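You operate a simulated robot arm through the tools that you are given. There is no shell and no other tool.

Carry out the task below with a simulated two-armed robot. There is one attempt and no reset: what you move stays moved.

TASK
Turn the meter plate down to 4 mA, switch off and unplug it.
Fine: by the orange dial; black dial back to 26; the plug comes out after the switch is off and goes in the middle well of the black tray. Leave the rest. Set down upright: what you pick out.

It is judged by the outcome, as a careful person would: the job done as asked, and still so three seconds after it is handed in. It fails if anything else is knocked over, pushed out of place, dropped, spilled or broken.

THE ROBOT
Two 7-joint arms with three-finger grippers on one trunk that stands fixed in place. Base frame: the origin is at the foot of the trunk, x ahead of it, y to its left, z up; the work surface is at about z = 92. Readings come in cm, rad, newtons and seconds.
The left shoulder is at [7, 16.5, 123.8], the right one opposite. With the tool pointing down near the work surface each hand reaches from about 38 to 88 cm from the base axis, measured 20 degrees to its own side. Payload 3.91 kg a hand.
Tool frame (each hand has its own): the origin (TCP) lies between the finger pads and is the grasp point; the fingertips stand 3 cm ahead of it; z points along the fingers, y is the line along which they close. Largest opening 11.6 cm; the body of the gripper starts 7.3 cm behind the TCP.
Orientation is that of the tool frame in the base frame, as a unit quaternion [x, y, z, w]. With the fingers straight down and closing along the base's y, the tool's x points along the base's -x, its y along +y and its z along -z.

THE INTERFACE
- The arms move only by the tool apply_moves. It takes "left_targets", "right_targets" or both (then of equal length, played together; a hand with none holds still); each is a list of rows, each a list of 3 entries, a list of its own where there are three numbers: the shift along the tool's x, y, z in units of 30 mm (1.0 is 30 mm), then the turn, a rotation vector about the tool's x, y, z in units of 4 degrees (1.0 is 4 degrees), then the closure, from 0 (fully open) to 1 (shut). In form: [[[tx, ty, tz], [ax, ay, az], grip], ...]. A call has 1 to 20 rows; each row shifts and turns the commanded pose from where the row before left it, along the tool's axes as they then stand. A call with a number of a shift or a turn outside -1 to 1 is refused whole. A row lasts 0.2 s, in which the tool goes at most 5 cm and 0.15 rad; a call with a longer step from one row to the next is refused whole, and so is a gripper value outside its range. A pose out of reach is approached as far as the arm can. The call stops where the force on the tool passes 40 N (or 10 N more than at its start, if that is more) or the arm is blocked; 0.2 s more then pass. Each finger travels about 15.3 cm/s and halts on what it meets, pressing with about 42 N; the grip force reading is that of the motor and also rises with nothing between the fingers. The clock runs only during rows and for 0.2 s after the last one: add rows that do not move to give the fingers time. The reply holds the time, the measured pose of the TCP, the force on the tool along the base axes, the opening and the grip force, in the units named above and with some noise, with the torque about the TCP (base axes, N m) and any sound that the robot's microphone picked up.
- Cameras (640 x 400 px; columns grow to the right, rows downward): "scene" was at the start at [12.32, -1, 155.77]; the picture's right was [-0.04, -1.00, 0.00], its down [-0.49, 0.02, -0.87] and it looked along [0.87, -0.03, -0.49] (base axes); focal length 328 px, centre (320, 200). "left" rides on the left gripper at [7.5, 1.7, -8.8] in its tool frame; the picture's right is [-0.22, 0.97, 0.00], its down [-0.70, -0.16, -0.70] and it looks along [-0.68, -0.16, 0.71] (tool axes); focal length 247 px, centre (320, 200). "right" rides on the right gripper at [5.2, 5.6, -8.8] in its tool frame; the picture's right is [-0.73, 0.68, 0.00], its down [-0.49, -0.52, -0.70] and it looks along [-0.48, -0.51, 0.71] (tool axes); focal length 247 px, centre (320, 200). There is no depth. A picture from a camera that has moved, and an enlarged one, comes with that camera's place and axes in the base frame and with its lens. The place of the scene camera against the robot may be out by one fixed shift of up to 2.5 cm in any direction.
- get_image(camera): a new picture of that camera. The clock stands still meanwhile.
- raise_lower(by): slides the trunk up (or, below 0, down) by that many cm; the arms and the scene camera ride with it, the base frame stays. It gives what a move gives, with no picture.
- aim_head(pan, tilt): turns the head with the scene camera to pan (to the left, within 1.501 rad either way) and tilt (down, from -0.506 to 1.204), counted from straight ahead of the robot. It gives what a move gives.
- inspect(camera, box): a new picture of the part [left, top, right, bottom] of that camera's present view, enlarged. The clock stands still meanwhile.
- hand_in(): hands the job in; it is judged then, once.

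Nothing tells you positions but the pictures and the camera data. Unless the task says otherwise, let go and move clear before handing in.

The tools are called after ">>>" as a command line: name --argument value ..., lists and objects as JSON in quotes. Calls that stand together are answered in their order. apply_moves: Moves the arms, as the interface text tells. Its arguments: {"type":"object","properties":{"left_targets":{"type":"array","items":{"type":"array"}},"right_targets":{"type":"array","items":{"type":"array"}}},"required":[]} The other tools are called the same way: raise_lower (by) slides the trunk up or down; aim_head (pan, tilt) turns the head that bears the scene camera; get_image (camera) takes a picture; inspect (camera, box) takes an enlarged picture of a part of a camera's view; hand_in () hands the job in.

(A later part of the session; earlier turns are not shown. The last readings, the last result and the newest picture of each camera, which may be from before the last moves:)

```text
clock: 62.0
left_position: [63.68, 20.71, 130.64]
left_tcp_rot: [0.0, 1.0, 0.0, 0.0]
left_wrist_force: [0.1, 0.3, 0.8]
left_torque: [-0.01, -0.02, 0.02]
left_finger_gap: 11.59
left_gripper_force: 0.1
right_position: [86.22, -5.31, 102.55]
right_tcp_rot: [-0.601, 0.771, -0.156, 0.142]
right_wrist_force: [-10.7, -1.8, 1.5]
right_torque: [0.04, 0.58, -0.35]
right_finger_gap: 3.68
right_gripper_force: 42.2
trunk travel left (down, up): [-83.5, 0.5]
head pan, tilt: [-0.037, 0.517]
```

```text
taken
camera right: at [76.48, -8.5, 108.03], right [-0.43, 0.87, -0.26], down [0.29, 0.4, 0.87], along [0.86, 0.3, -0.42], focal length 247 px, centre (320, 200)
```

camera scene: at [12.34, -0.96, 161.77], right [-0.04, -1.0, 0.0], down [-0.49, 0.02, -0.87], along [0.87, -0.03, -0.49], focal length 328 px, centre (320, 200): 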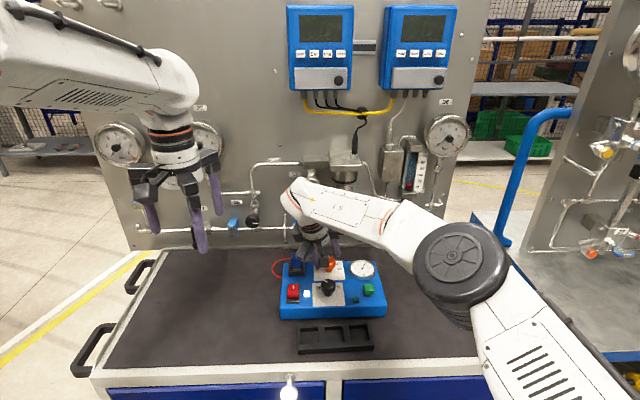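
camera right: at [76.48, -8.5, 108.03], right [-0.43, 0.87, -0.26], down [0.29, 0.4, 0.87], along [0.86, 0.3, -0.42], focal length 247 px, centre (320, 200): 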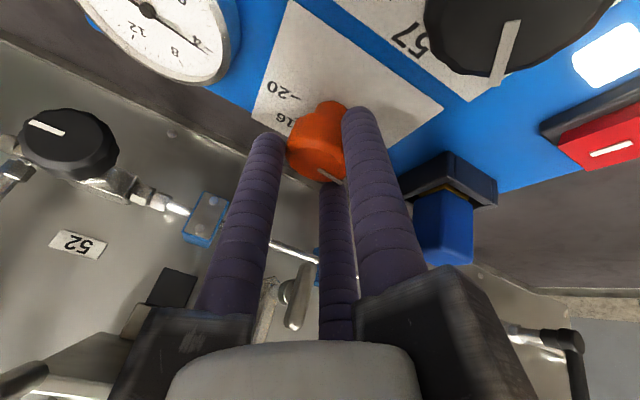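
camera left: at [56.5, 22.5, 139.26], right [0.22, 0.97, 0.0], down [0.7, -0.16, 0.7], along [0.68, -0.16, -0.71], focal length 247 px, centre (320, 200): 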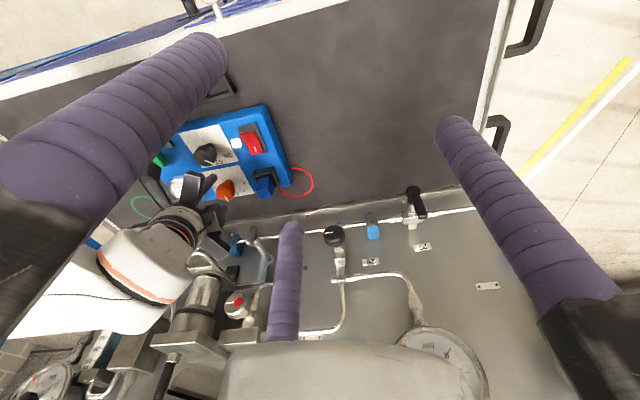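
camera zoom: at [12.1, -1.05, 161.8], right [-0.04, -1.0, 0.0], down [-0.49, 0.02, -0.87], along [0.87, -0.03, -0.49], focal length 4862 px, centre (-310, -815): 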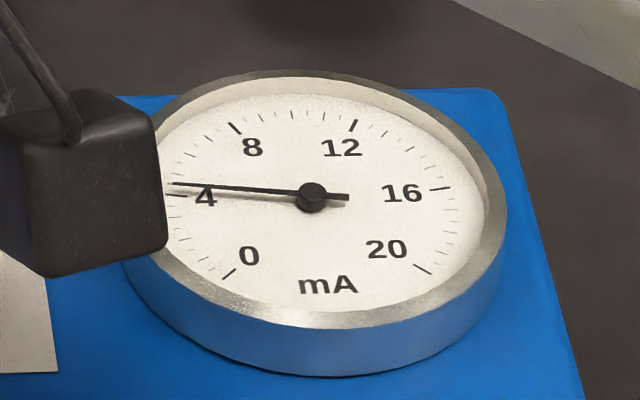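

The gauge works out to 4.0 mA after parallax correction, and a small resisting torque suggests the dial is at its stop. I'll release and check that it stays at 4.

>>> apply_moves --right_targets '[[[0, 0, 0], [0, 0, 0], 0.66], [[0, 0, 0], [0, 0, 0], 0.6], [[0, 0, 0], [0, 0, 0], 0.5], [[0, 0, 0], [0, 0, 0], 0.5]]'

>>> inspect --camera "scene" --box '[345, 255, 380, 282]'

>>> inspect --camera "right" --box '[240, 60, 400, 200]'

```text
clock: 63.0
left_position: [64.03, 20.77, 130.51]
left_tcp_rot: [0.0, 1.0, 0.0, 0.001]
left_wrist_force: [0.0, -0.4, 0.6]
left_torque: [-0.01, 0.04, 0.01]
left_finger_gap: 11.6
left_gripper_force: 0.0
right_position: [86.4, -5.29, 102.29]
right_tcp_rot: [-0.601, 0.77, -0.157, 0.143]
right_wrist_force: [-0.8, 0.0, -1.1]
right_torque: [-0.01, 0.01, 0.0]
right_finger_gap: 5.79
right_gripper_force: 0.1
trunk travel left (down, up): [-83.5, 0.5]
head pan, tilt: [-0.037, 0.517]
```

```text
14.81 times, centred on (362, 268) of scene
camera zoom: at [12.35, -0.99, 161.77], right [-0.04, -1.0, 0.0], down [-0.49, 0.02, -0.87], along [0.87, -0.03, -0.49], focal length 4862 px, centre (-310, -815)
```

zoom: 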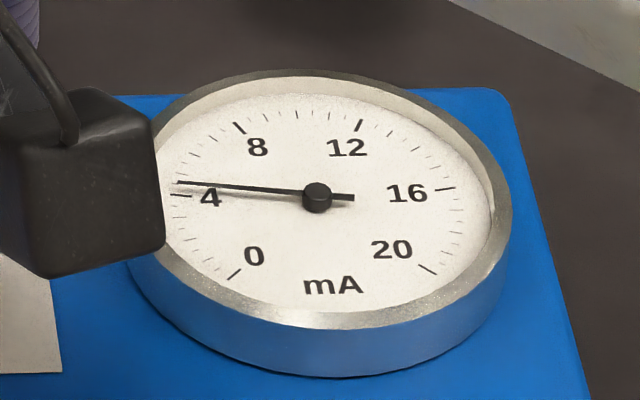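

```text
2.86 times, centred on (320, 130) of right
camera zoom: at [76.65, -8.39, 107.91], right [-0.43, 0.87, -0.26], down [0.29, 0.4, 0.87], along [0.86, 0.3, -0.42], focal length 706 px, centre (320, 400)
```

zoom: 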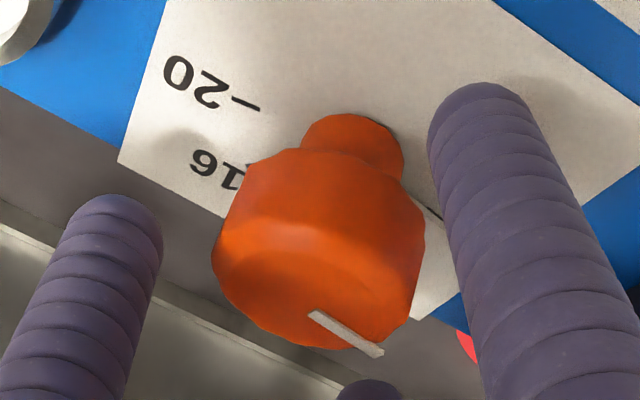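

The needle stays on 4. Backing the right hand out along its own axis, then away to the right so the left arm can work.

>>> apply_moves --right_targets '[[[0, 0, -0.4], [0, 0, 0], 0.5], [[0, 0, -0.5], [0, 0, 0], 0.5], [[0, 0, -0.6], [0, 0, 0], 0.5], [[0, 0, -0.6], [0, 0, 0], 0.5], [[0.3, 0.6, -0.3], [0, 0, 0], 0.5], [[0.5, 0.6, -0.3], [0, 0, 0], 0.5], [[0.7, 0.3, -0.3], [0, 0, 0], 0.5], [[0.8, 0.2, -0.2], [0, 0, 0], 0.5], [[0.8, 0.2, -0.2], [0, 0, 0], 0.5], [[0.8, 0.2, -0.2], [0, 0, 0], 0.5], [[0.8, 0.2, -0.2], [0, 0, 0], 0.5]]'

>>> get_image --camera "scene"

>>> inspect --camera "left" --box '[160, 130, 300, 220]'

```text
clock: 65.4
left_position: [64.06, 20.63, 130.63]
left_tcp_rot: [0.0, 1.0, 0.001, 0.001]
left_wrist_force: [1.1, -0.1, 0.6]
left_torque: [0.0, -0.03, 0.02]
left_finger_gap: 11.61
left_gripper_force: 0.1
right_position: [72.06, -16.73, 109.32]
right_tcp_rot: [-0.601, 0.771, -0.157, 0.144]
right_wrist_force: [0.0, -0.1, 0.4]
right_torque: [-0.01, -0.01, -0.01]
right_finger_gap: 5.78
right_gripper_force: 0.0
trunk travel left (down, up): [-83.5, 0.5]
head pan, tilt: [-0.037, 0.517]
```

```text
taken
camera scene: at [12.23, -1.17, 161.78], right [-0.04, -1.0, 0.0], down [-0.49, 0.02, -0.87], along [0.87, -0.03, -0.49], focal length 328 px, centre (320, 200)
```

scene: 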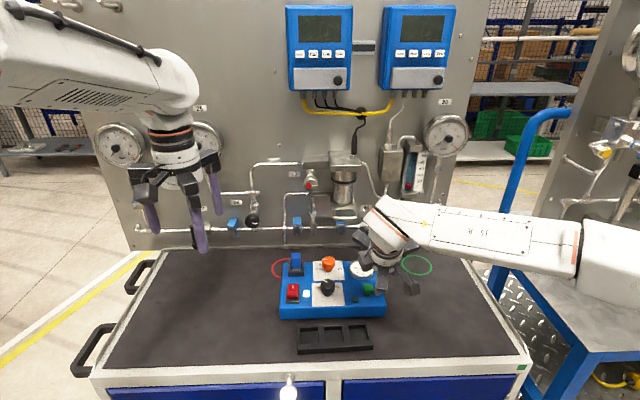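

```text
4.44 times, centred on (230, 175) of left
camera zoom: at [56.32, 22.34, 139.37], right [0.22, 0.97, 0.0], down [0.7, -0.16, 0.7], along [0.68, -0.16, -0.71], focal length 1098 px, centre (720, 311)
```

zoom: 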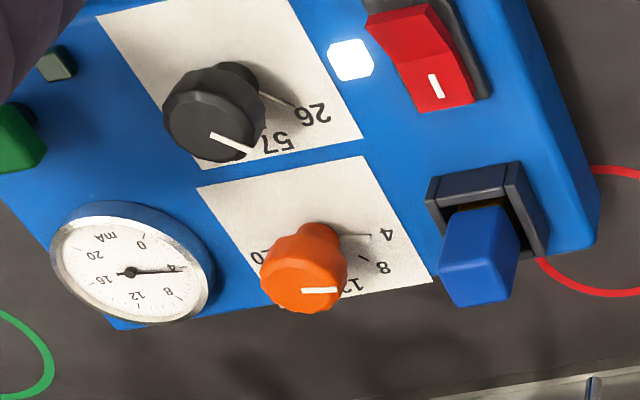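

>>> inspect --camera "left" --box '[215, 172, 255, 202]'

>>> inspect --camera "scene" --box '[308, 250, 388, 305]'

>>> inspect --camera "scene" --box '[276, 240, 336, 310]'

```text
13.33 times, centred on (235, 187) of left
camera zoom: at [56.32, 22.34, 139.37], right [0.22, 0.97, 0.0], down [0.7, -0.16, 0.7], along [0.68, -0.16, -0.71], focal length 3293 px, centre (1453, 373)
```

zoom: 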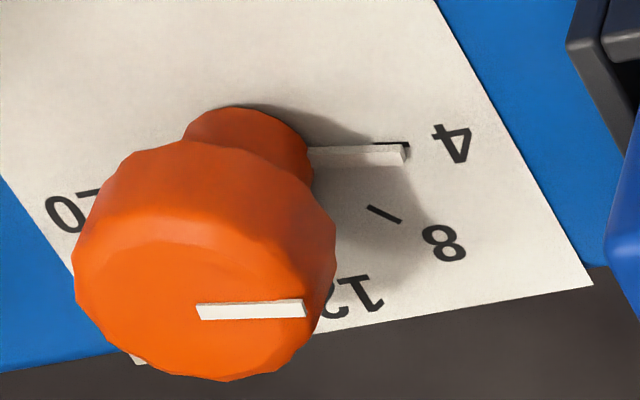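

```text
7.27 times, centred on (348, 278) of scene
camera zoom: at [12.23, -1.17, 161.78], right [-0.04, -1.0, 0.0], down [-0.49, 0.02, -0.87], along [0.87, -0.03, -0.49], focal length 2387 px, centre (116, -364)
```

zoom: 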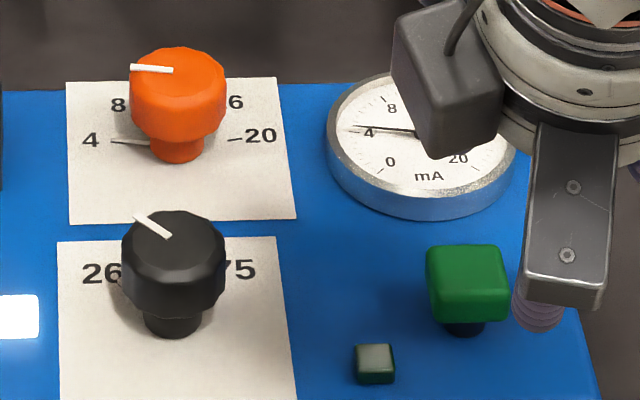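

```text
5.71 times, centred on (306, 275) of scene
camera zoom: at [12.23, -1.17, 161.78], right [-0.04, -1.0, 0.0], down [-0.49, 0.02, -0.87], along [0.87, -0.03, -0.49], focal length 1875 px, centre (400, -229)
```

zoom: 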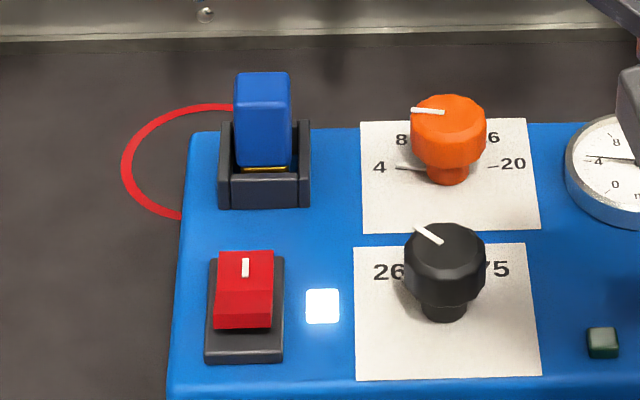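

The orange pointer lies exactly on the 4 tick. Next I'll clear the right arm fully, then bring the left hand, closed into a pusher, above the raised near end of the red rocker (about (75.5, 4.4, 99.5)).

>>> apply_moves --right_targets '[[[-0.03, -0.367, -0.81], [0, 0, 0], 0.5], [[-0.03, -0.367, -0.81], [0, 0, 0], 0.5], [[-0.03, -0.367, -0.81], [0, 0, 0], 0.5], [[0.7, 0.12, -0.5], [0, 0, 0], 0.5], [[0.7, 0.12, -0.5], [0, 0, 0], 0.5], [[0.7, 0.12, -0.5], [0, 0, 0], 0.5], [[0.7, 0.12, -0.5], [0, 0, 0], 0.5], [[0.7, 0.12, -0.5], [0, 0, 0], 0.5], [[0.7, 0.12, -0.5], [0, 0, 0], 0.5]]'

>>> apply_moves --left_targets '[[[0, 0, 0], [0, 0, 0.94], 0.5], [[0, 0, 0], [0, 0, 0.94], 1], [[0, 0, 0], [0, 0, 0.94], 1], [[0, 0, 0], [0, 0, 0.94], 1], [[0, 0, 0], [0, 0, 0.94], 1], [[0, 0, 0], [0, 0, 0.94], 1], [[0, 0, 0], [0, 0, 0.94], 1], [[0, 0, 0], [0, 0, 0.94], 1]]'

>>> apply_moves --left_targets '[[[-0.689, -0.304, 0.837], [0, 0, 0], 1], [[-0.689, -0.304, 0.837], [0, 0, 0], 1], [[-0.689, -0.304, 0.837], [0, 0, 0], 1], [[-0.689, -0.304, 0.837], [0, 0, 0], 1], [[-0.689, -0.304, 0.837], [0, 0, 0], 1], [[-0.689, -0.304, 0.837], [0, 0, 0], 1], [[-0.689, -0.304, 0.837], [0, 0, 0], 1], [[-0.689, -0.304, 0.837], [0, 0, 0], 1], [[-0.689, -0.304, 0.837], [0, 0, 0], 1], [[0, 0, 0], [0, 0, 0], 1]]'

>>> get_image --camera "scene"

>>> get_image --camera "left"

```text
clock: 67.4
left_position: [63.9, 20.8, 130.66]
left_tcp_rot: [-0.001, 1.0, 0.0, 0.0]
left_wrist_force: [0.5, -0.2, 0.0]
left_torque: [0.0, 0.03, -0.01]
left_finger_gap: 11.58
left_gripper_force: 0.1
right_position: [63.64, -27.59, 124.26]
right_tcp_rot: [-0.602, 0.77, -0.156, 0.143]
right_wrist_force: [0.4, 1.7, 0.7]
right_torque: [0.01, -0.04, -0.02]
right_finger_gap: 5.79
right_gripper_force: 0.0
trunk travel left (down, up): [-83.5, 0.5]
head pan, tilt: [-0.037, 0.517]
```

```text
clock: 69.2
left_position: [63.87, 20.67, 130.7]
left_tcp_rot: [0.26, 0.966, 0.0, 0.001]
left_wrist_force: [-1.4, -0.2, -0.3]
left_torque: [-0.01, -0.02, -0.01]
left_finger_gap: 0.89
left_gripper_force: 41.7
right_position: [63.75, -27.52, 124.46]
right_tcp_rot: [-0.601, 0.771, -0.156, 0.143]
right_wrist_force: [0.1, -0.4, 0.3]
right_torque: [0.02, 0.0, -0.03]
right_finger_gap: 5.79
right_gripper_force: 0.1
trunk travel left (down, up): [-83.5, 0.5]
head pan, tilt: [-0.037, 0.517]
```

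```text
clock: 71.4
left_position: [76.15, 4.3, 108.14]
left_tcp_rot: [0.26, 0.966, 0.0, 0.001]
left_wrist_force: [-0.3, -0.7, -0.8]
left_torque: [0.03, -0.01, -0.03]
left_finger_gap: 0.91
left_gripper_force: 41.9
right_position: [63.7, -27.42, 124.48]
right_tcp_rot: [-0.601, 0.771, -0.156, 0.142]
right_wrist_force: [-0.5, -0.9, 0.6]
right_torque: [0.0, -0.02, 0.03]
right_finger_gap: 5.81
right_gripper_force: 0.1
trunk travel left (down, up): [-83.5, 0.5]
head pan, tilt: [-0.037, 0.517]
```

```text
taken
camera scene: at [12.25, -0.98, 161.78], right [-0.04, -1.0, 0.0], down [-0.49, 0.02, -0.87], along [0.87, -0.03, -0.49], focal length 328 px, centre (320, 200)
```

scene: 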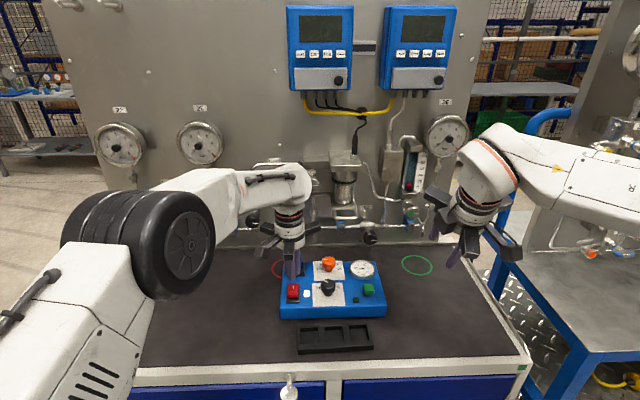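

```text
taken
camera left: at [70.53, 9.55, 116.86], right [0.68, 0.73, 0.0], down [0.52, -0.49, 0.7], along [0.51, -0.48, -0.71], focal length 247 px, centre (320, 200)
```

left: 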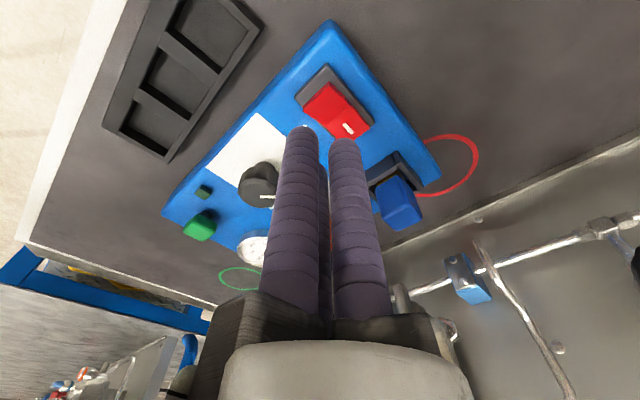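

>>> inspect --camera "scene" --box '[265, 235, 335, 310]'

>>> inspect --camera "left" --box '[240, 50, 440, 200]'

```text
5.33 times, centred on (300, 272) of scene
camera zoom: at [12.25, -0.98, 161.78], right [-0.04, -1.0, 0.0], down [-0.49, 0.02, -0.87], along [0.87, -0.03, -0.49], focal length 1750 px, centre (427, -187)
```

zoom: 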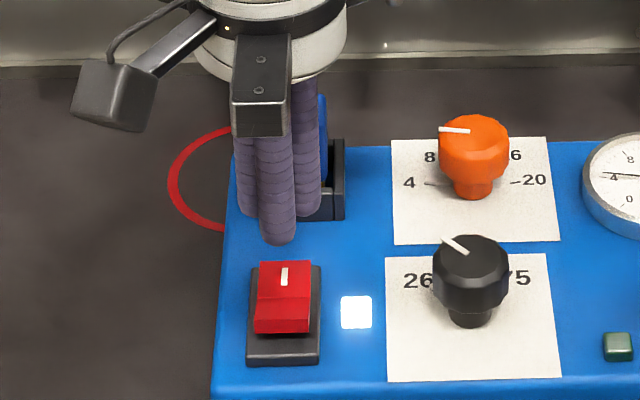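

```text
2.67 times, centred on (340, 125) of left
camera zoom: at [70.53, 9.55, 116.86], right [0.68, 0.73, 0.0], down [0.52, -0.49, 0.7], along [0.51, -0.48, -0.71], focal length 659 px, centre (267, 400)
```

zoom: 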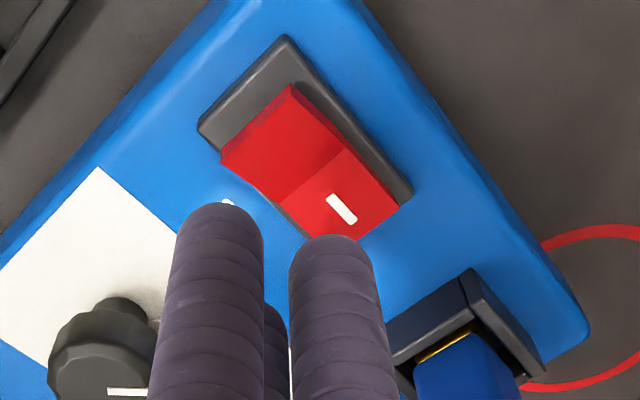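

The pusher is lined up with the rocker. I'll lower it to just above, then press in small steps and watch the lamp and force.

>>> apply_moves --left_targets '[[[-0.055, 0.071, 0.5], [0, 0, 0], 1], [[0, 0, 0.6], [0, 0, 0], 1], [[0, 0, 0.5], [0, 0, 0], 1], [[0, 0, 0], [0, 0, 0], 1]]'

>>> inspect --camera "scene" --box '[265, 235, 335, 310]'

>>> inspect --camera "left" --box '[240, 50, 440, 200]'

```text
clock: 72.4
left_position: [76.42, 4.53, 103.23]
left_tcp_rot: [0.259, 0.966, 0.0, 0.0]
left_wrist_force: [0.0, 1.2, -0.6]
left_torque: [-0.03, -0.02, -0.03]
left_finger_gap: 0.9
left_gripper_force: 41.7
right_position: [63.83, -27.48, 124.36]
right_tcp_rot: [-0.601, 0.771, -0.157, 0.143]
right_wrist_force: [0.1, 0.3, 0.7]
right_torque: [0.01, 0.01, 0.02]
right_finger_gap: 5.8
right_gripper_force: 0.0
trunk travel left (down, up): [-83.5, 0.5]
head pan, tilt: [-0.037, 0.517]
```

```text
5.33 times, centred on (300, 272) of scene
camera zoom: at [12.34, -1.02, 161.77], right [-0.04, -1.0, 0.0], down [-0.49, 0.02, -0.87], along [0.87, -0.03, -0.49], focal length 1750 px, centre (427, -187)
```

zoom: 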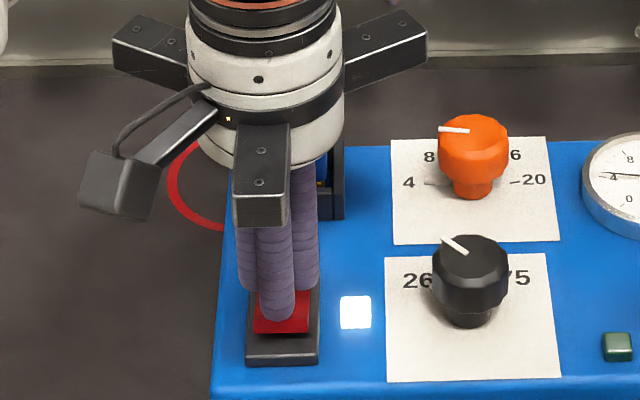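

```text
2.67 times, centred on (340, 125) of left
camera zoom: at [70.71, 9.74, 111.95], right [0.68, 0.73, 0.0], down [0.52, -0.49, 0.7], along [0.51, -0.48, -0.71], focal length 659 px, centre (267, 400)
```

zoom: 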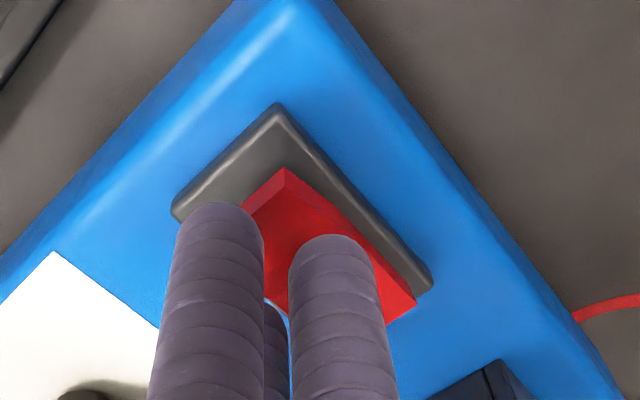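

>>> apply_moves --left_targets '[[[-0.115, 0.06, 0], [0, 0, 0], 1], [[0, 0, 0.15], [0, 0, 0], 1], [[0, 0, 0.1], [0, 0, 0], 1], [[0, 0, 0.1], [0, 0, 0], 1], [[0, 0, 0], [0, 0, 0], 1]]'

>>> inspect --camera "scene" --box '[265, 235, 335, 310]'

```text
clock: 73.6
left_position: [76.73, 4.5, 102.16]
left_tcp_rot: [0.26, 0.966, 0.001, 0.0]
left_wrist_force: [-0.8, -0.5, 0.7]
left_torque: [0.02, 0.0, 0.01]
left_finger_gap: 0.88
left_gripper_force: 41.8
right_position: [63.74, -27.45, 124.44]
right_tcp_rot: [-0.601, 0.771, -0.156, 0.143]
right_wrist_force: [0.7, 0.0, 0.6]
right_torque: [0.0, 0.02, 0.02]
right_finger_gap: 5.8
right_gripper_force: 0.1
trunk travel left (down, up): [-83.5, 0.5]
head pan, tilt: [-0.037, 0.517]
```

```text
5.33 times, centred on (300, 272) of scene
camera zoom: at [12.3, -1.02, 161.77], right [-0.04, -1.0, 0.0], down [-0.49, 0.02, -0.87], along [0.87, -0.03, -0.49], focal length 1750 px, centre (427, -187)
```

zoom: 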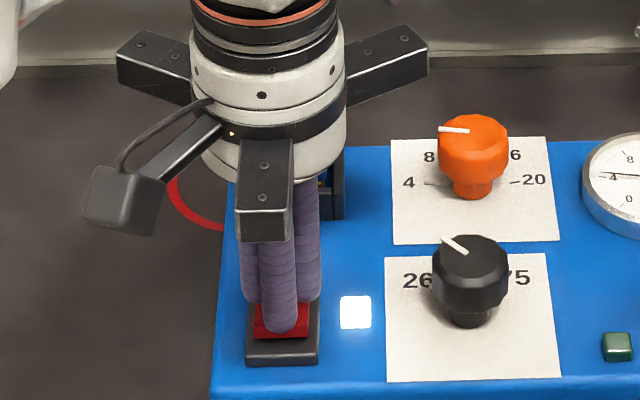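

>>> apply_moves --left_targets '[[[0, 0, 0.08], [0, 0, 0], 1], [[0, 0, 0.08], [0, 0, 0], 1], [[0, 0, 0], [0, 0, 0], 1]]'

>>> inspect --camera "scene" --box '[265, 235, 335, 310]'

```text
clock: 74.4
left_position: [76.72, 4.4, 101.63]
left_tcp_rot: [0.26, 0.966, 0.0, 0.001]
left_wrist_force: [-1.0, 0.1, -0.6]
left_torque: [-0.03, 0.01, 0.02]
left_finger_gap: 0.91
left_gripper_force: 41.6
right_position: [63.68, -27.63, 124.34]
right_tcp_rot: [-0.601, 0.771, -0.156, 0.143]
right_wrist_force: [0.1, 0.0, 0.0]
right_torque: [-0.04, 0.02, -0.04]
right_finger_gap: 5.83
right_gripper_force: 0.1
trunk travel left (down, up): [-83.5, 0.5]
head pan, tilt: [-0.037, 0.517]
```

```text
5.33 times, centred on (300, 272) of scene
camera zoom: at [12.3, -1.01, 161.77], right [-0.04, -1.0, 0.0], down [-0.49, 0.02, -0.87], along [0.87, -0.03, -0.49], focal length 1750 px, centre (427, -187)
```

zoom: 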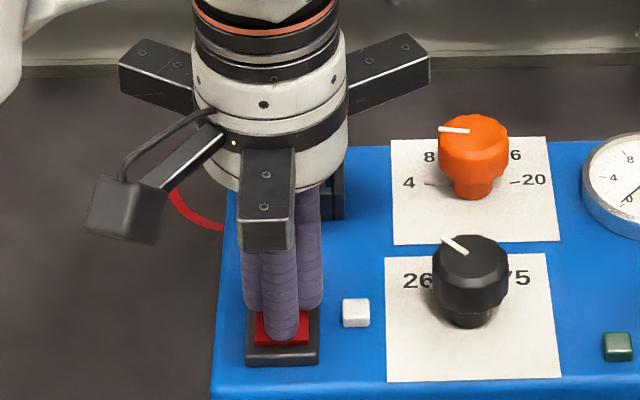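

The lamp went out and the meter dropped, so the rocker has flipped. I'll press a touch more to be sure it is seated, then lift off and check.

>>> apply_moves --left_targets '[[[0, 0, 0.06], [0, 0, 0], 1], [[0, 0, 0], [0, 0, 0], 1], [[0, 0, -0.3], [0, 0, 0], 1], [[0, 0, -0.7], [0, 0, 0], 1], [[0, 0, -1], [0, 0, 0], 1], [[0, 0, -1], [0, 0, 0], 1], [[0, 0, -1], [0, 0, 0], 1]]'

>>> inspect --camera "scene" --box '[265, 235, 335, 310]'

>>> inspect --camera "scene" --box '[340, 250, 385, 285]'

>>> get_image --camera "left"

```text
clock: 76.0
left_position: [76.72, 4.52, 113.57]
left_tcp_rot: [0.259, 0.966, 0.0, 0.001]
left_wrist_force: [-0.3, -0.4, 0.4]
left_torque: [-0.01, -0.01, -0.02]
left_finger_gap: 0.88
left_gripper_force: 41.6
right_position: [63.8, -27.63, 124.4]
right_tcp_rot: [-0.601, 0.771, -0.157, 0.142]
right_wrist_force: [0.0, -0.6, -0.3]
right_torque: [0.0, -0.01, 0.03]
right_finger_gap: 5.79
right_gripper_force: 0.0
trunk travel left (down, up): [-83.5, 0.5]
head pan, tilt: [-0.037, 0.517]
```

```text
5.33 times, centred on (300, 272) of scene
camera zoom: at [12.26, -1.0, 161.77], right [-0.04, -1.0, 0.0], down [-0.49, 0.02, -0.87], along [0.87, -0.03, -0.49], focal length 1750 px, centre (427, -187)
```

zoom: 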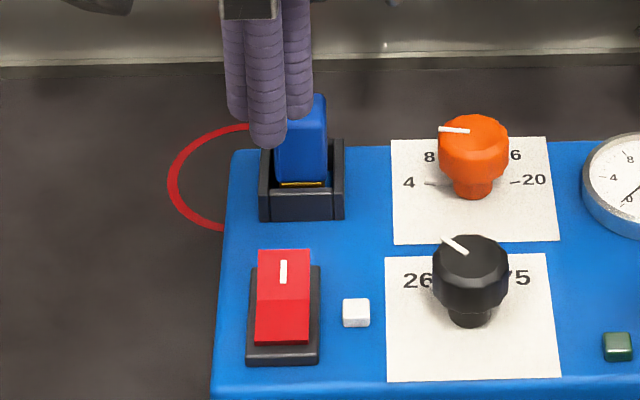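

```text
11.43 times, centred on (362, 268) of scene
camera zoom: at [12.26, -1.0, 161.77], right [-0.04, -1.0, 0.0], down [-0.49, 0.02, -0.87], along [0.87, -0.03, -0.49], focal length 3751 px, centre (-166, -571)
```

zoom: 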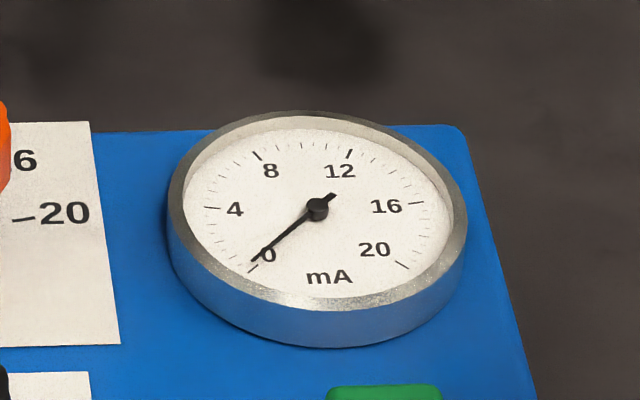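

```text
taken
camera left: at [70.95, 9.74, 122.31], right [0.68, 0.73, 0.0], down [0.52, -0.49, 0.7], along [0.51, -0.48, -0.71], focal length 247 px, centre (320, 200)
```

left: 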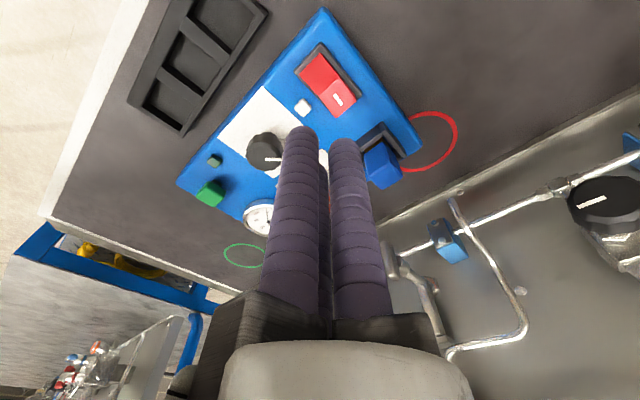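

The switch is off: lamp dark, meter at 0, near end down. Next is the plug; I'll take precise measurements of the plug and socket from this view.

>>> inspect --camera "left" --box '[340, 110, 430, 200]'

>>> inspect --camera "scene" --box '[280, 245, 312, 285]'

>>> inspect --camera "left" --box '[110, 0, 300, 140]'

```text
4.44 times, centred on (385, 155) of left
camera zoom: at [70.95, 9.74, 122.31], right [0.68, 0.73, 0.0], down [0.52, -0.49, 0.7], along [0.51, -0.48, -0.71], focal length 1098 px, centre (31, 400)
```

zoom: 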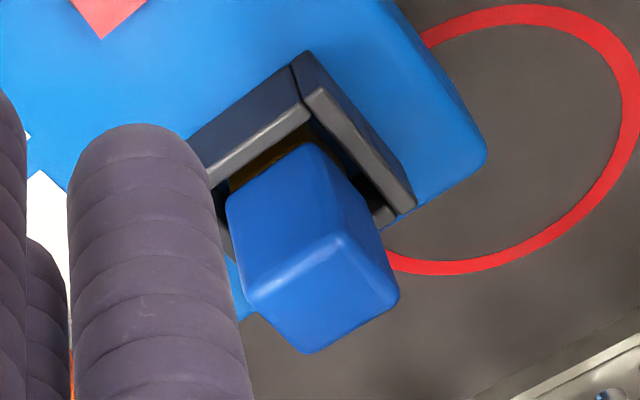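

```text
10.00 times, centred on (296, 265) of scene
camera zoom: at [12.26, -1.0, 161.77], right [-0.04, -1.0, 0.0], down [-0.49, 0.02, -0.87], along [0.87, -0.03, -0.49], focal length 3282 px, centre (560, -450)
```

zoom: 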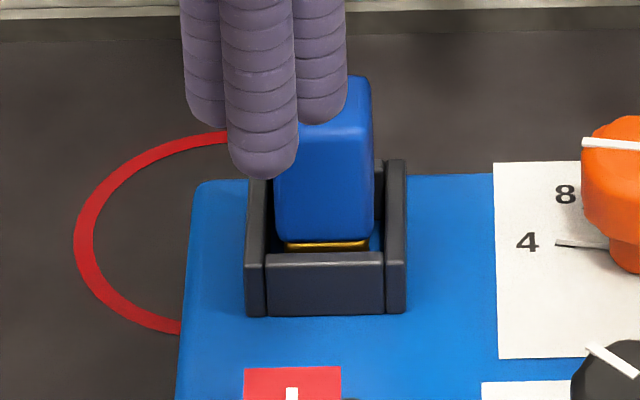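

```text
2.86 times, centred on (205, 70) of left
camera zoom: at [70.95, 9.74, 122.31], right [0.68, 0.73, 0.0], down [0.52, -0.49, 0.7], along [0.51, -0.48, -0.71], focal length 706 px, centre (649, 571)
```

zoom: 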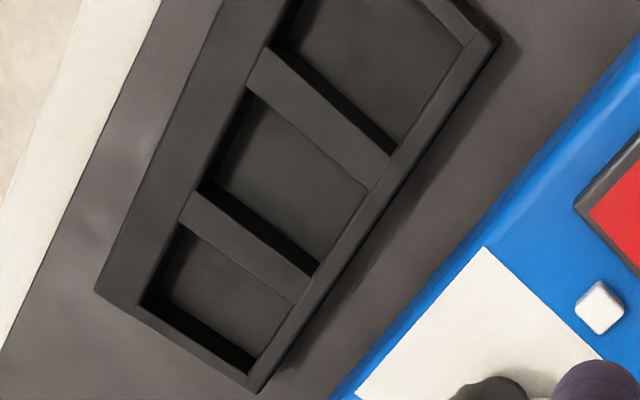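

The plug's blue body is about 2.5 cm square, spans z≈99.1–102.75 and is centred at (87.1, 3.85); the socket wall tops are at z≈99.5. I'll set the left hand to yaw -90° with a 16° forward lean and open the jaws, still well clear.

>>> apply_moves --left_targets '[[[0, 0, 0], [0, 0, 1], 0.55], [[0, 0, 0], [0, 0, 1], 0.55], [[0, 0, 0], [0, 0, 1], 0.55], [[0, 0, 0], [0, 0, 1], 0.55], [[0, 0, 0], [0, 0, 1], 0.55], [[0, 0, 0], [0, 0, 1], 0.55], [[0, 0, 0], [0, 0, 1], 0.55], [[0, 0, 0], [0, 0, 1], 0.55], [[0, 0, 0], [0, 0, 1], 0.55], [[0, 0, 0], [0, 0, 1], 0.55], [[0, 0, 0], [0, 0, 1], 0.55], [[0, 0, 0], [0, 0, 1], 0.55], [[0, 0, 0], [0, 0, 1], 0.55], [[0, 0, 0], [0, 0, 1], 0.55], [[0, 0, 0], [0, 0, 1], 0.55], [[0, 0, 0], [-1, -0.09, 0], 0.55], [[0, 0, 0], [-1, -0.09, 0], 0.55], [[0, 0, 0], [-1, -0.09, 0], 0.55], [[0, 0, 0], [-1, -0.09, 0], 0.55], [[0, 0, 0], [0, 0, 0], 0.55]]'

>>> get_image --camera "scene"

>>> get_image --camera "left"

```text
clock: 80.2
left_position: [76.72, 4.48, 113.51]
left_tcp_rot: [0.7, 0.7, 0.09, 0.108]
left_wrist_force: [-0.4, 0.7, -0.4]
left_torque: [0.01, 0.0, 0.0]
left_finger_gap: 5.22
left_gripper_force: 0.0
right_position: [63.81, -27.46, 124.33]
right_tcp_rot: [-0.601, 0.771, -0.157, 0.142]
right_wrist_force: [-0.5, -0.1, -0.5]
right_torque: [-0.01, 0.0, 0.03]
right_finger_gap: 5.8
right_gripper_force: 0.1
trunk travel left (down, up): [-83.5, 0.5]
head pan, tilt: [-0.037, 0.517]
```

```text
taken
camera scene: at [12.35, -1.01, 161.77], right [-0.04, -1.0, 0.0], down [-0.49, 0.02, -0.87], along [0.87, -0.03, -0.49], focal length 328 px, centre (320, 200)
```

scene: 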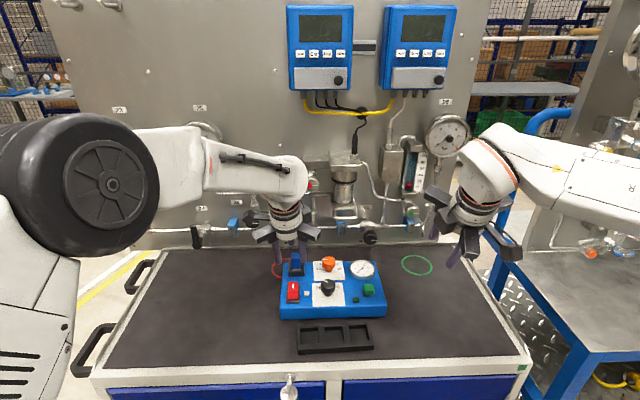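

```text
taken
camera left: at [75.8, 12.13, 122.15], right [0.94, -0.22, 0.28], down [-0.35, -0.68, 0.65], along [0.04, -0.7, -0.71], focal length 247 px, centre (320, 200)
```

left: 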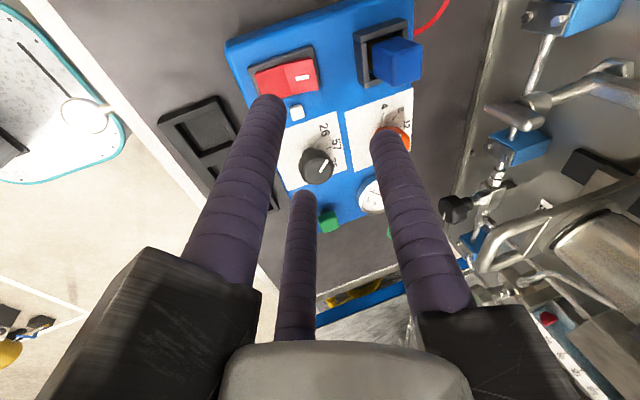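

>>> apply_moves --left_targets '[[[0.015, -0.169, 0.587], [0, 0, 0], 0.55], [[0.015, -0.169, 0.587], [0, 0, 0], 0.55], [[0.015, -0.169, 0.587], [0, 0, 0], 0.55], [[-0.031, 0.545, 0.157], [0, 0, 0], 0.55], [[-0.031, 0.545, 0.157], [0, 0, 0], 0.55], [[-0.031, 0.545, 0.157], [0, 0, 0], 0.55]]'

>>> get_image --camera "left"

>>> get_image --camera "scene"

>>> get_image --camera "right"

```text
clock: 81.6
left_position: [81.82, 4.13, 107.96]
left_tcp_rot: [0.701, 0.7, 0.089, 0.106]
left_wrist_force: [0.5, -0.2, -0.6]
left_torque: [0.02, 0.0, -0.02]
left_finger_gap: 5.23
left_gripper_force: 0.1
right_position: [63.9, -27.67, 124.37]
right_tcp_rot: [-0.601, 0.771, -0.156, 0.143]
right_wrist_force: [0.5, 0.3, -0.3]
right_torque: [0.0, 0.02, -0.02]
right_finger_gap: 5.8
right_gripper_force: 0.0
trunk travel left (down, up): [-83.5, 0.5]
head pan, tilt: [-0.037, 0.517]
```

```text
taken
camera left: at [80.98, 11.83, 116.67], right [0.94, -0.22, 0.27], down [-0.35, -0.68, 0.65], along [0.04, -0.7, -0.71], focal length 247 px, centre (320, 200)
```

left: 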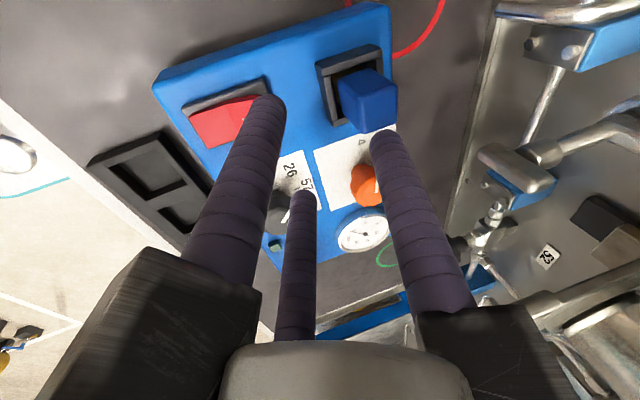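

```text
taken
camera scene: at [12.42, -1.02, 161.76], right [-0.04, -1.0, 0.0], down [-0.49, 0.02, -0.87], along [0.87, -0.03, -0.49], focal length 328 px, centre (320, 200)
```

scene: 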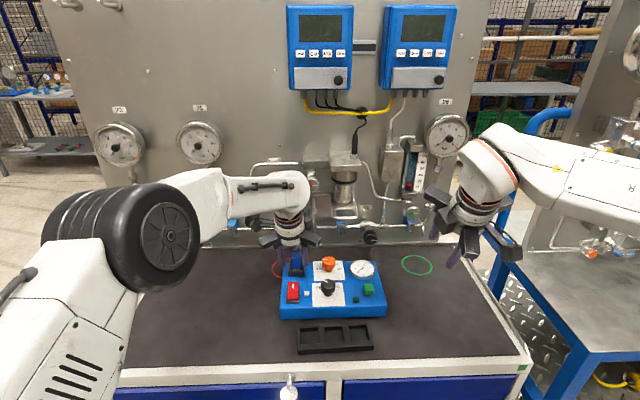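

```text
taken
camera right: at [54.18, -30.71, 129.86], right [-0.43, 0.87, -0.26], down [0.29, 0.4, 0.87], along [0.86, 0.3, -0.42], focal length 247 px, centre (320, 200)
```

right: 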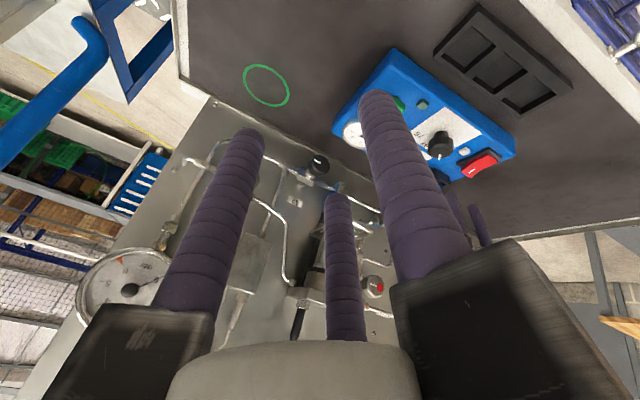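

>>> apply_moves --left_targets '[[[-0.017, 0.545, 0.157], [0, 0, 0], 0.55], [[-0.017, 0.545, 0.157], [0, 0, 0], 0.55], [[0, 0, 0], [0, 0, 0], 0.55]]'

>>> get_image --camera "left"

>>> inspect --camera "scene" --box '[240, 190, 350, 290]'

>>> inspect --camera "left" --box '[270, 30, 430, 190]'

```text
clock: 82.4
left_position: [85.16, 3.95, 108.21]
left_tcp_rot: [0.701, 0.699, 0.09, 0.108]
left_wrist_force: [-0.4, 0.1, -0.6]
left_torque: [-0.02, -0.02, -0.01]
left_finger_gap: 5.21
left_gripper_force: 0.0
right_position: [63.65, -27.45, 124.4]
right_tcp_rot: [-0.601, 0.771, -0.157, 0.142]
right_wrist_force: [-0.2, -0.5, 0.0]
right_torque: [-0.02, -0.02, -0.01]
right_finger_gap: 5.81
right_gripper_force: 0.0
trunk travel left (down, up): [-83.5, 0.5]
head pan, tilt: [-0.037, 0.517]
```

```text
taken
camera left: at [84.25, 11.56, 116.84], right [0.94, -0.22, 0.28], down [-0.35, -0.68, 0.65], along [0.04, -0.7, -0.71], focal length 247 px, centre (320, 200)
```

left: 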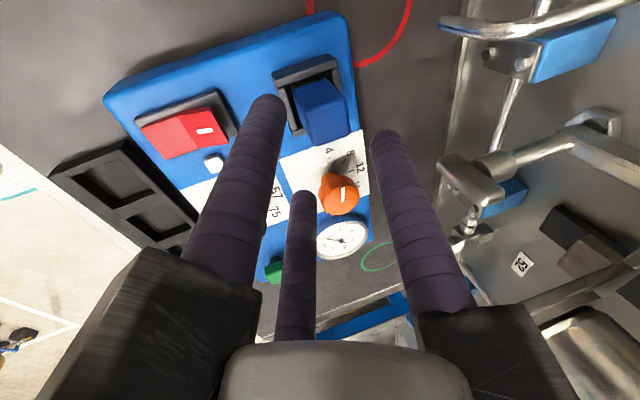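

```text
4.00 times, centred on (295, 240) of scene
camera zoom: at [12.21, -1.0, 161.79], right [-0.04, -1.0, 0.0], down [-0.49, 0.02, -0.87], along [0.87, -0.03, -0.49], focal length 1313 px, centre (420, 40)
```

zoom: 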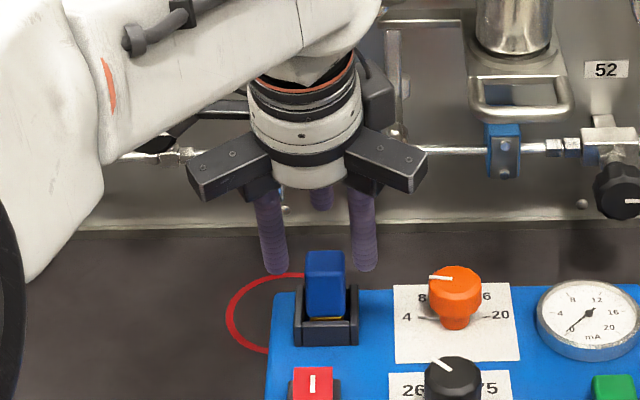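

```text
2.50 times, centred on (350, 110) of left
camera zoom: at [84.25, 11.56, 116.84], right [0.94, -0.22, 0.28], down [-0.35, -0.68, 0.65], along [0.04, -0.7, -0.71], focal length 617 px, centre (245, 425)
```

zoom: 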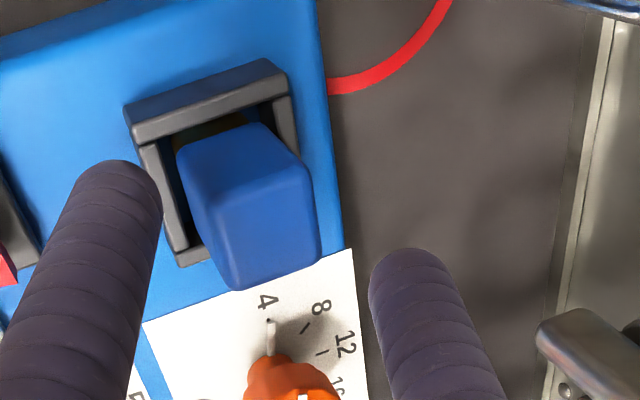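

>>> inspect --camera "left" --box '[295, 65, 360, 155]'

```text
4.44 times, centred on (328, 110) of left
camera zoom: at [84.25, 11.56, 116.84], right [0.94, -0.22, 0.28], down [-0.35, -0.68, 0.65], along [0.04, -0.7, -0.71], focal length 1098 px, centre (287, 600)
```

zoom: 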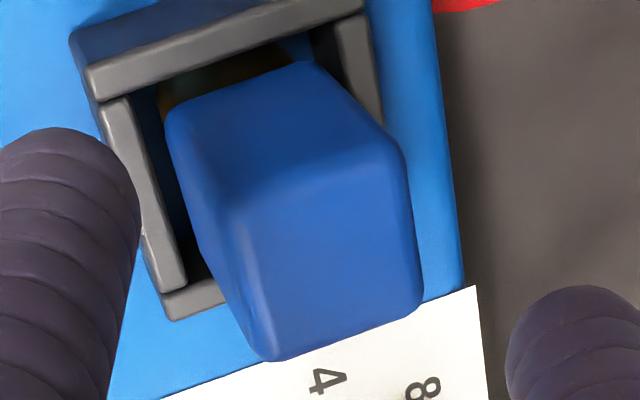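

The plug centre reads (87.25, 3.8) and the tool axis passes within 1–2 mm of it. I'll advance along the tool axis so the tips stop just above the socket walls.

>>> apply_moves --left_targets '[[[0, 0.042, 0.42], [0, 0, 0], 0.55], [[0, 0, 0.41], [0, 0, 0], 0.55], [[0, 0, 0.4], [0, 0, 0], 0.55], [[0, 0, 0.39], [0, 0, 0], 0.55], [[0, 0, 0], [0, 0, 0], 0.55]]'

>>> get_image --camera "left"

>>> inspect --camera "scene" --box '[260, 220, 340, 290]'

```text
clock: 83.6
left_position: [86.64, 3.84, 103.51]
left_tcp_rot: [0.7, 0.7, 0.09, 0.108]
left_wrist_force: [0.2, -0.3, -0.5]
left_torque: [0.0, -0.02, -0.03]
left_finger_gap: 5.21
left_gripper_force: 0.0
right_position: [63.75, -27.67, 124.39]
right_tcp_rot: [-0.601, 0.771, -0.156, 0.142]
right_wrist_force: [-0.1, -0.2, 0.7]
right_torque: [-0.05, -0.02, -0.01]
right_finger_gap: 5.8
right_gripper_force: 0.0
trunk travel left (down, up): [-83.5, 0.5]
head pan, tilt: [-0.037, 0.517]
```

```text
taken
camera left: at [85.71, 11.52, 112.17], right [0.94, -0.22, 0.28], down [-0.35, -0.68, 0.65], along [0.04, -0.7, -0.71], focal length 247 px, centre (320, 200)
```

left: 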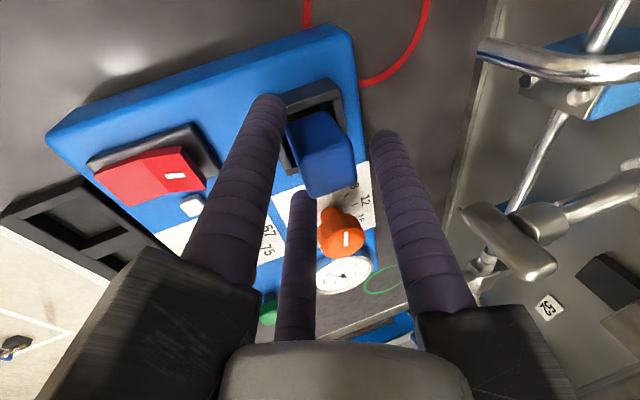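

```text
5.71 times, centred on (300, 255) of scene
camera zoom: at [12.27, -1.01, 161.78], right [-0.04, -1.0, 0.0], down [-0.49, 0.02, -0.87], along [0.87, -0.03, -0.49], focal length 1875 px, centre (434, -114)
```

zoom: 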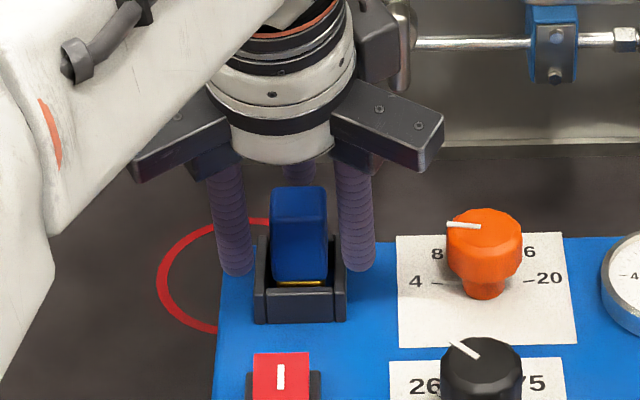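

Fingers straddle the plug nicely. I'll bias the hand about 2 mm back (two jaws will meet the rear corners) and close in steps while watching forces.

>>> apply_moves --left_targets '[[[0, -0.055, 0], [0, 0, 0], 0.6], [[0, 0, 0], [0, 0, 0], 0.66], [[0, 0, 0], [0, 0, 0], 0.69], [[0, 0, 0], [0, 0, 0], 0.69]]'

```text
clock: 84.6
left_position: [86.53, 3.82, 103.42]
left_tcp_rot: [0.7, 0.7, 0.091, 0.108]
left_wrist_force: [0.3, -0.5, 0.6]
left_torque: [0.01, -0.01, -0.01]
left_finger_gap: 3.6
left_gripper_force: 0.4
right_position: [63.88, -27.44, 124.39]
right_tcp_rot: [-0.6, 0.771, -0.156, 0.143]
right_wrist_force: [0.4, 0.9, -0.6]
right_torque: [0.01, -0.04, 0.02]
right_finger_gap: 5.82
right_gripper_force: 0.1
trunk travel left (down, up): [-83.5, 0.5]
head pan, tilt: [-0.037, 0.517]
```

>>> apply_moves --left_targets '[[[0, 0, 0], [0, 0, 0], 0.71], [[0, 0, 0], [0, 0, 0], 0.72], [[0, 0, 0], [0, 0, 0], 0.72]]'

>>> inspect --camera "left" --box '[240, 60, 420, 220]'

>>> inspect --camera "scene" --box '[270, 230, 330, 290]'

```text
clock: 85.4
left_position: [86.5, 3.78, 103.46]
left_tcp_rot: [0.701, 0.7, 0.09, 0.108]
left_wrist_force: [1.2, 0.4, 0.3]
left_torque: [0.04, -0.04, -0.01]
left_finger_gap: 3.35
left_gripper_force: 42.0
right_position: [63.82, -27.49, 124.38]
right_tcp_rot: [-0.601, 0.771, -0.157, 0.142]
right_wrist_force: [0.1, 0.4, -0.3]
right_torque: [0.05, -0.01, 0.01]
right_finger_gap: 5.77
right_gripper_force: 0.1
trunk travel left (down, up): [-83.5, 0.5]
head pan, tilt: [-0.037, 0.517]
```

```text
2.50 times, centred on (330, 140) of left
camera zoom: at [85.68, 11.49, 112.09], right [0.94, -0.22, 0.28], down [-0.35, -0.68, 0.65], along [0.04, -0.7, -0.71], focal length 617 px, centre (295, 350)
```

zoom: 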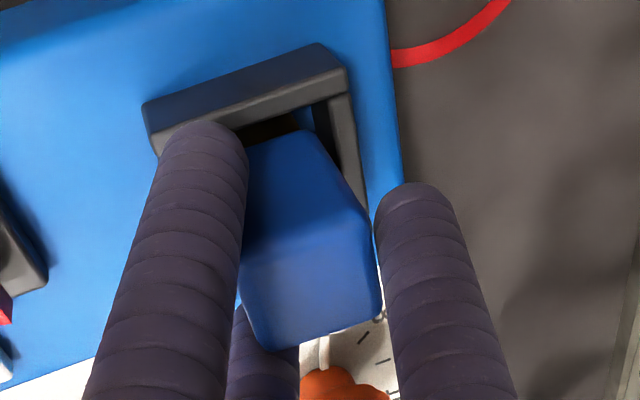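

```text
6.67 times, centred on (300, 260) of scene
camera zoom: at [12.32, -1.0, 161.77], right [-0.04, -1.0, 0.0], down [-0.49, 0.02, -0.87], along [0.87, -0.03, -0.49], focal length 2188 px, centre (453, -200)
```

zoom: 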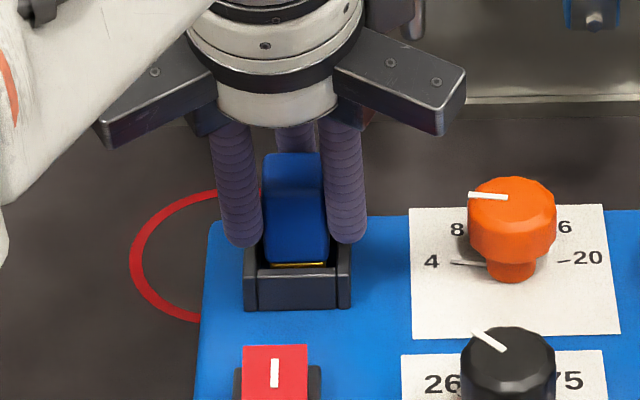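

The plug is gripped firmly with negligible side load. Pulling straight up in small steps.

>>> apply_moves --left_targets '[[[0, 0, 0], [0, 0, 0], 0.78], [[-0.004, 0.046, -0.16], [0, 0, 0], 0.78], [[-0.004, 0.046, -0.16], [0, 0, 0], 0.78], [[-0.004, 0.046, -0.16], [0, 0, 0], 0.78]]'

>>> inspect --camera "scene" --box '[270, 230, 330, 290]'

```text
clock: 86.4
left_position: [86.59, 3.81, 104.83]
left_tcp_rot: [0.701, 0.7, 0.089, 0.107]
left_wrist_force: [0.0, 0.8, 0.1]
left_torque: [0.04, -0.02, -0.01]
left_finger_gap: 3.36
left_gripper_force: 42.2
right_position: [63.73, -27.67, 124.33]
right_tcp_rot: [-0.601, 0.771, -0.157, 0.142]
right_wrist_force: [-0.6, -0.4, 1.2]
right_torque: [-0.03, -0.01, 0.0]
right_finger_gap: 5.8
right_gripper_force: 0.0
trunk travel left (down, up): [-83.5, 0.5]
head pan, tilt: [-0.037, 0.517]
```

```text
6.67 times, centred on (300, 260) of scene
camera zoom: at [12.31, -1.02, 161.77], right [-0.04, -1.0, 0.0], down [-0.49, 0.02, -0.87], along [0.87, -0.03, -0.49], focal length 2188 px, centre (453, -200)
```

zoom: 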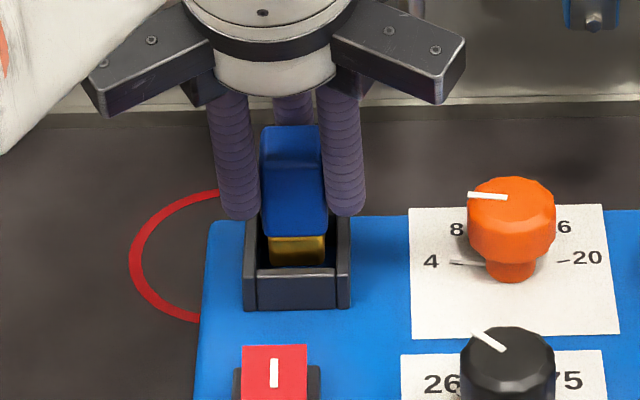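

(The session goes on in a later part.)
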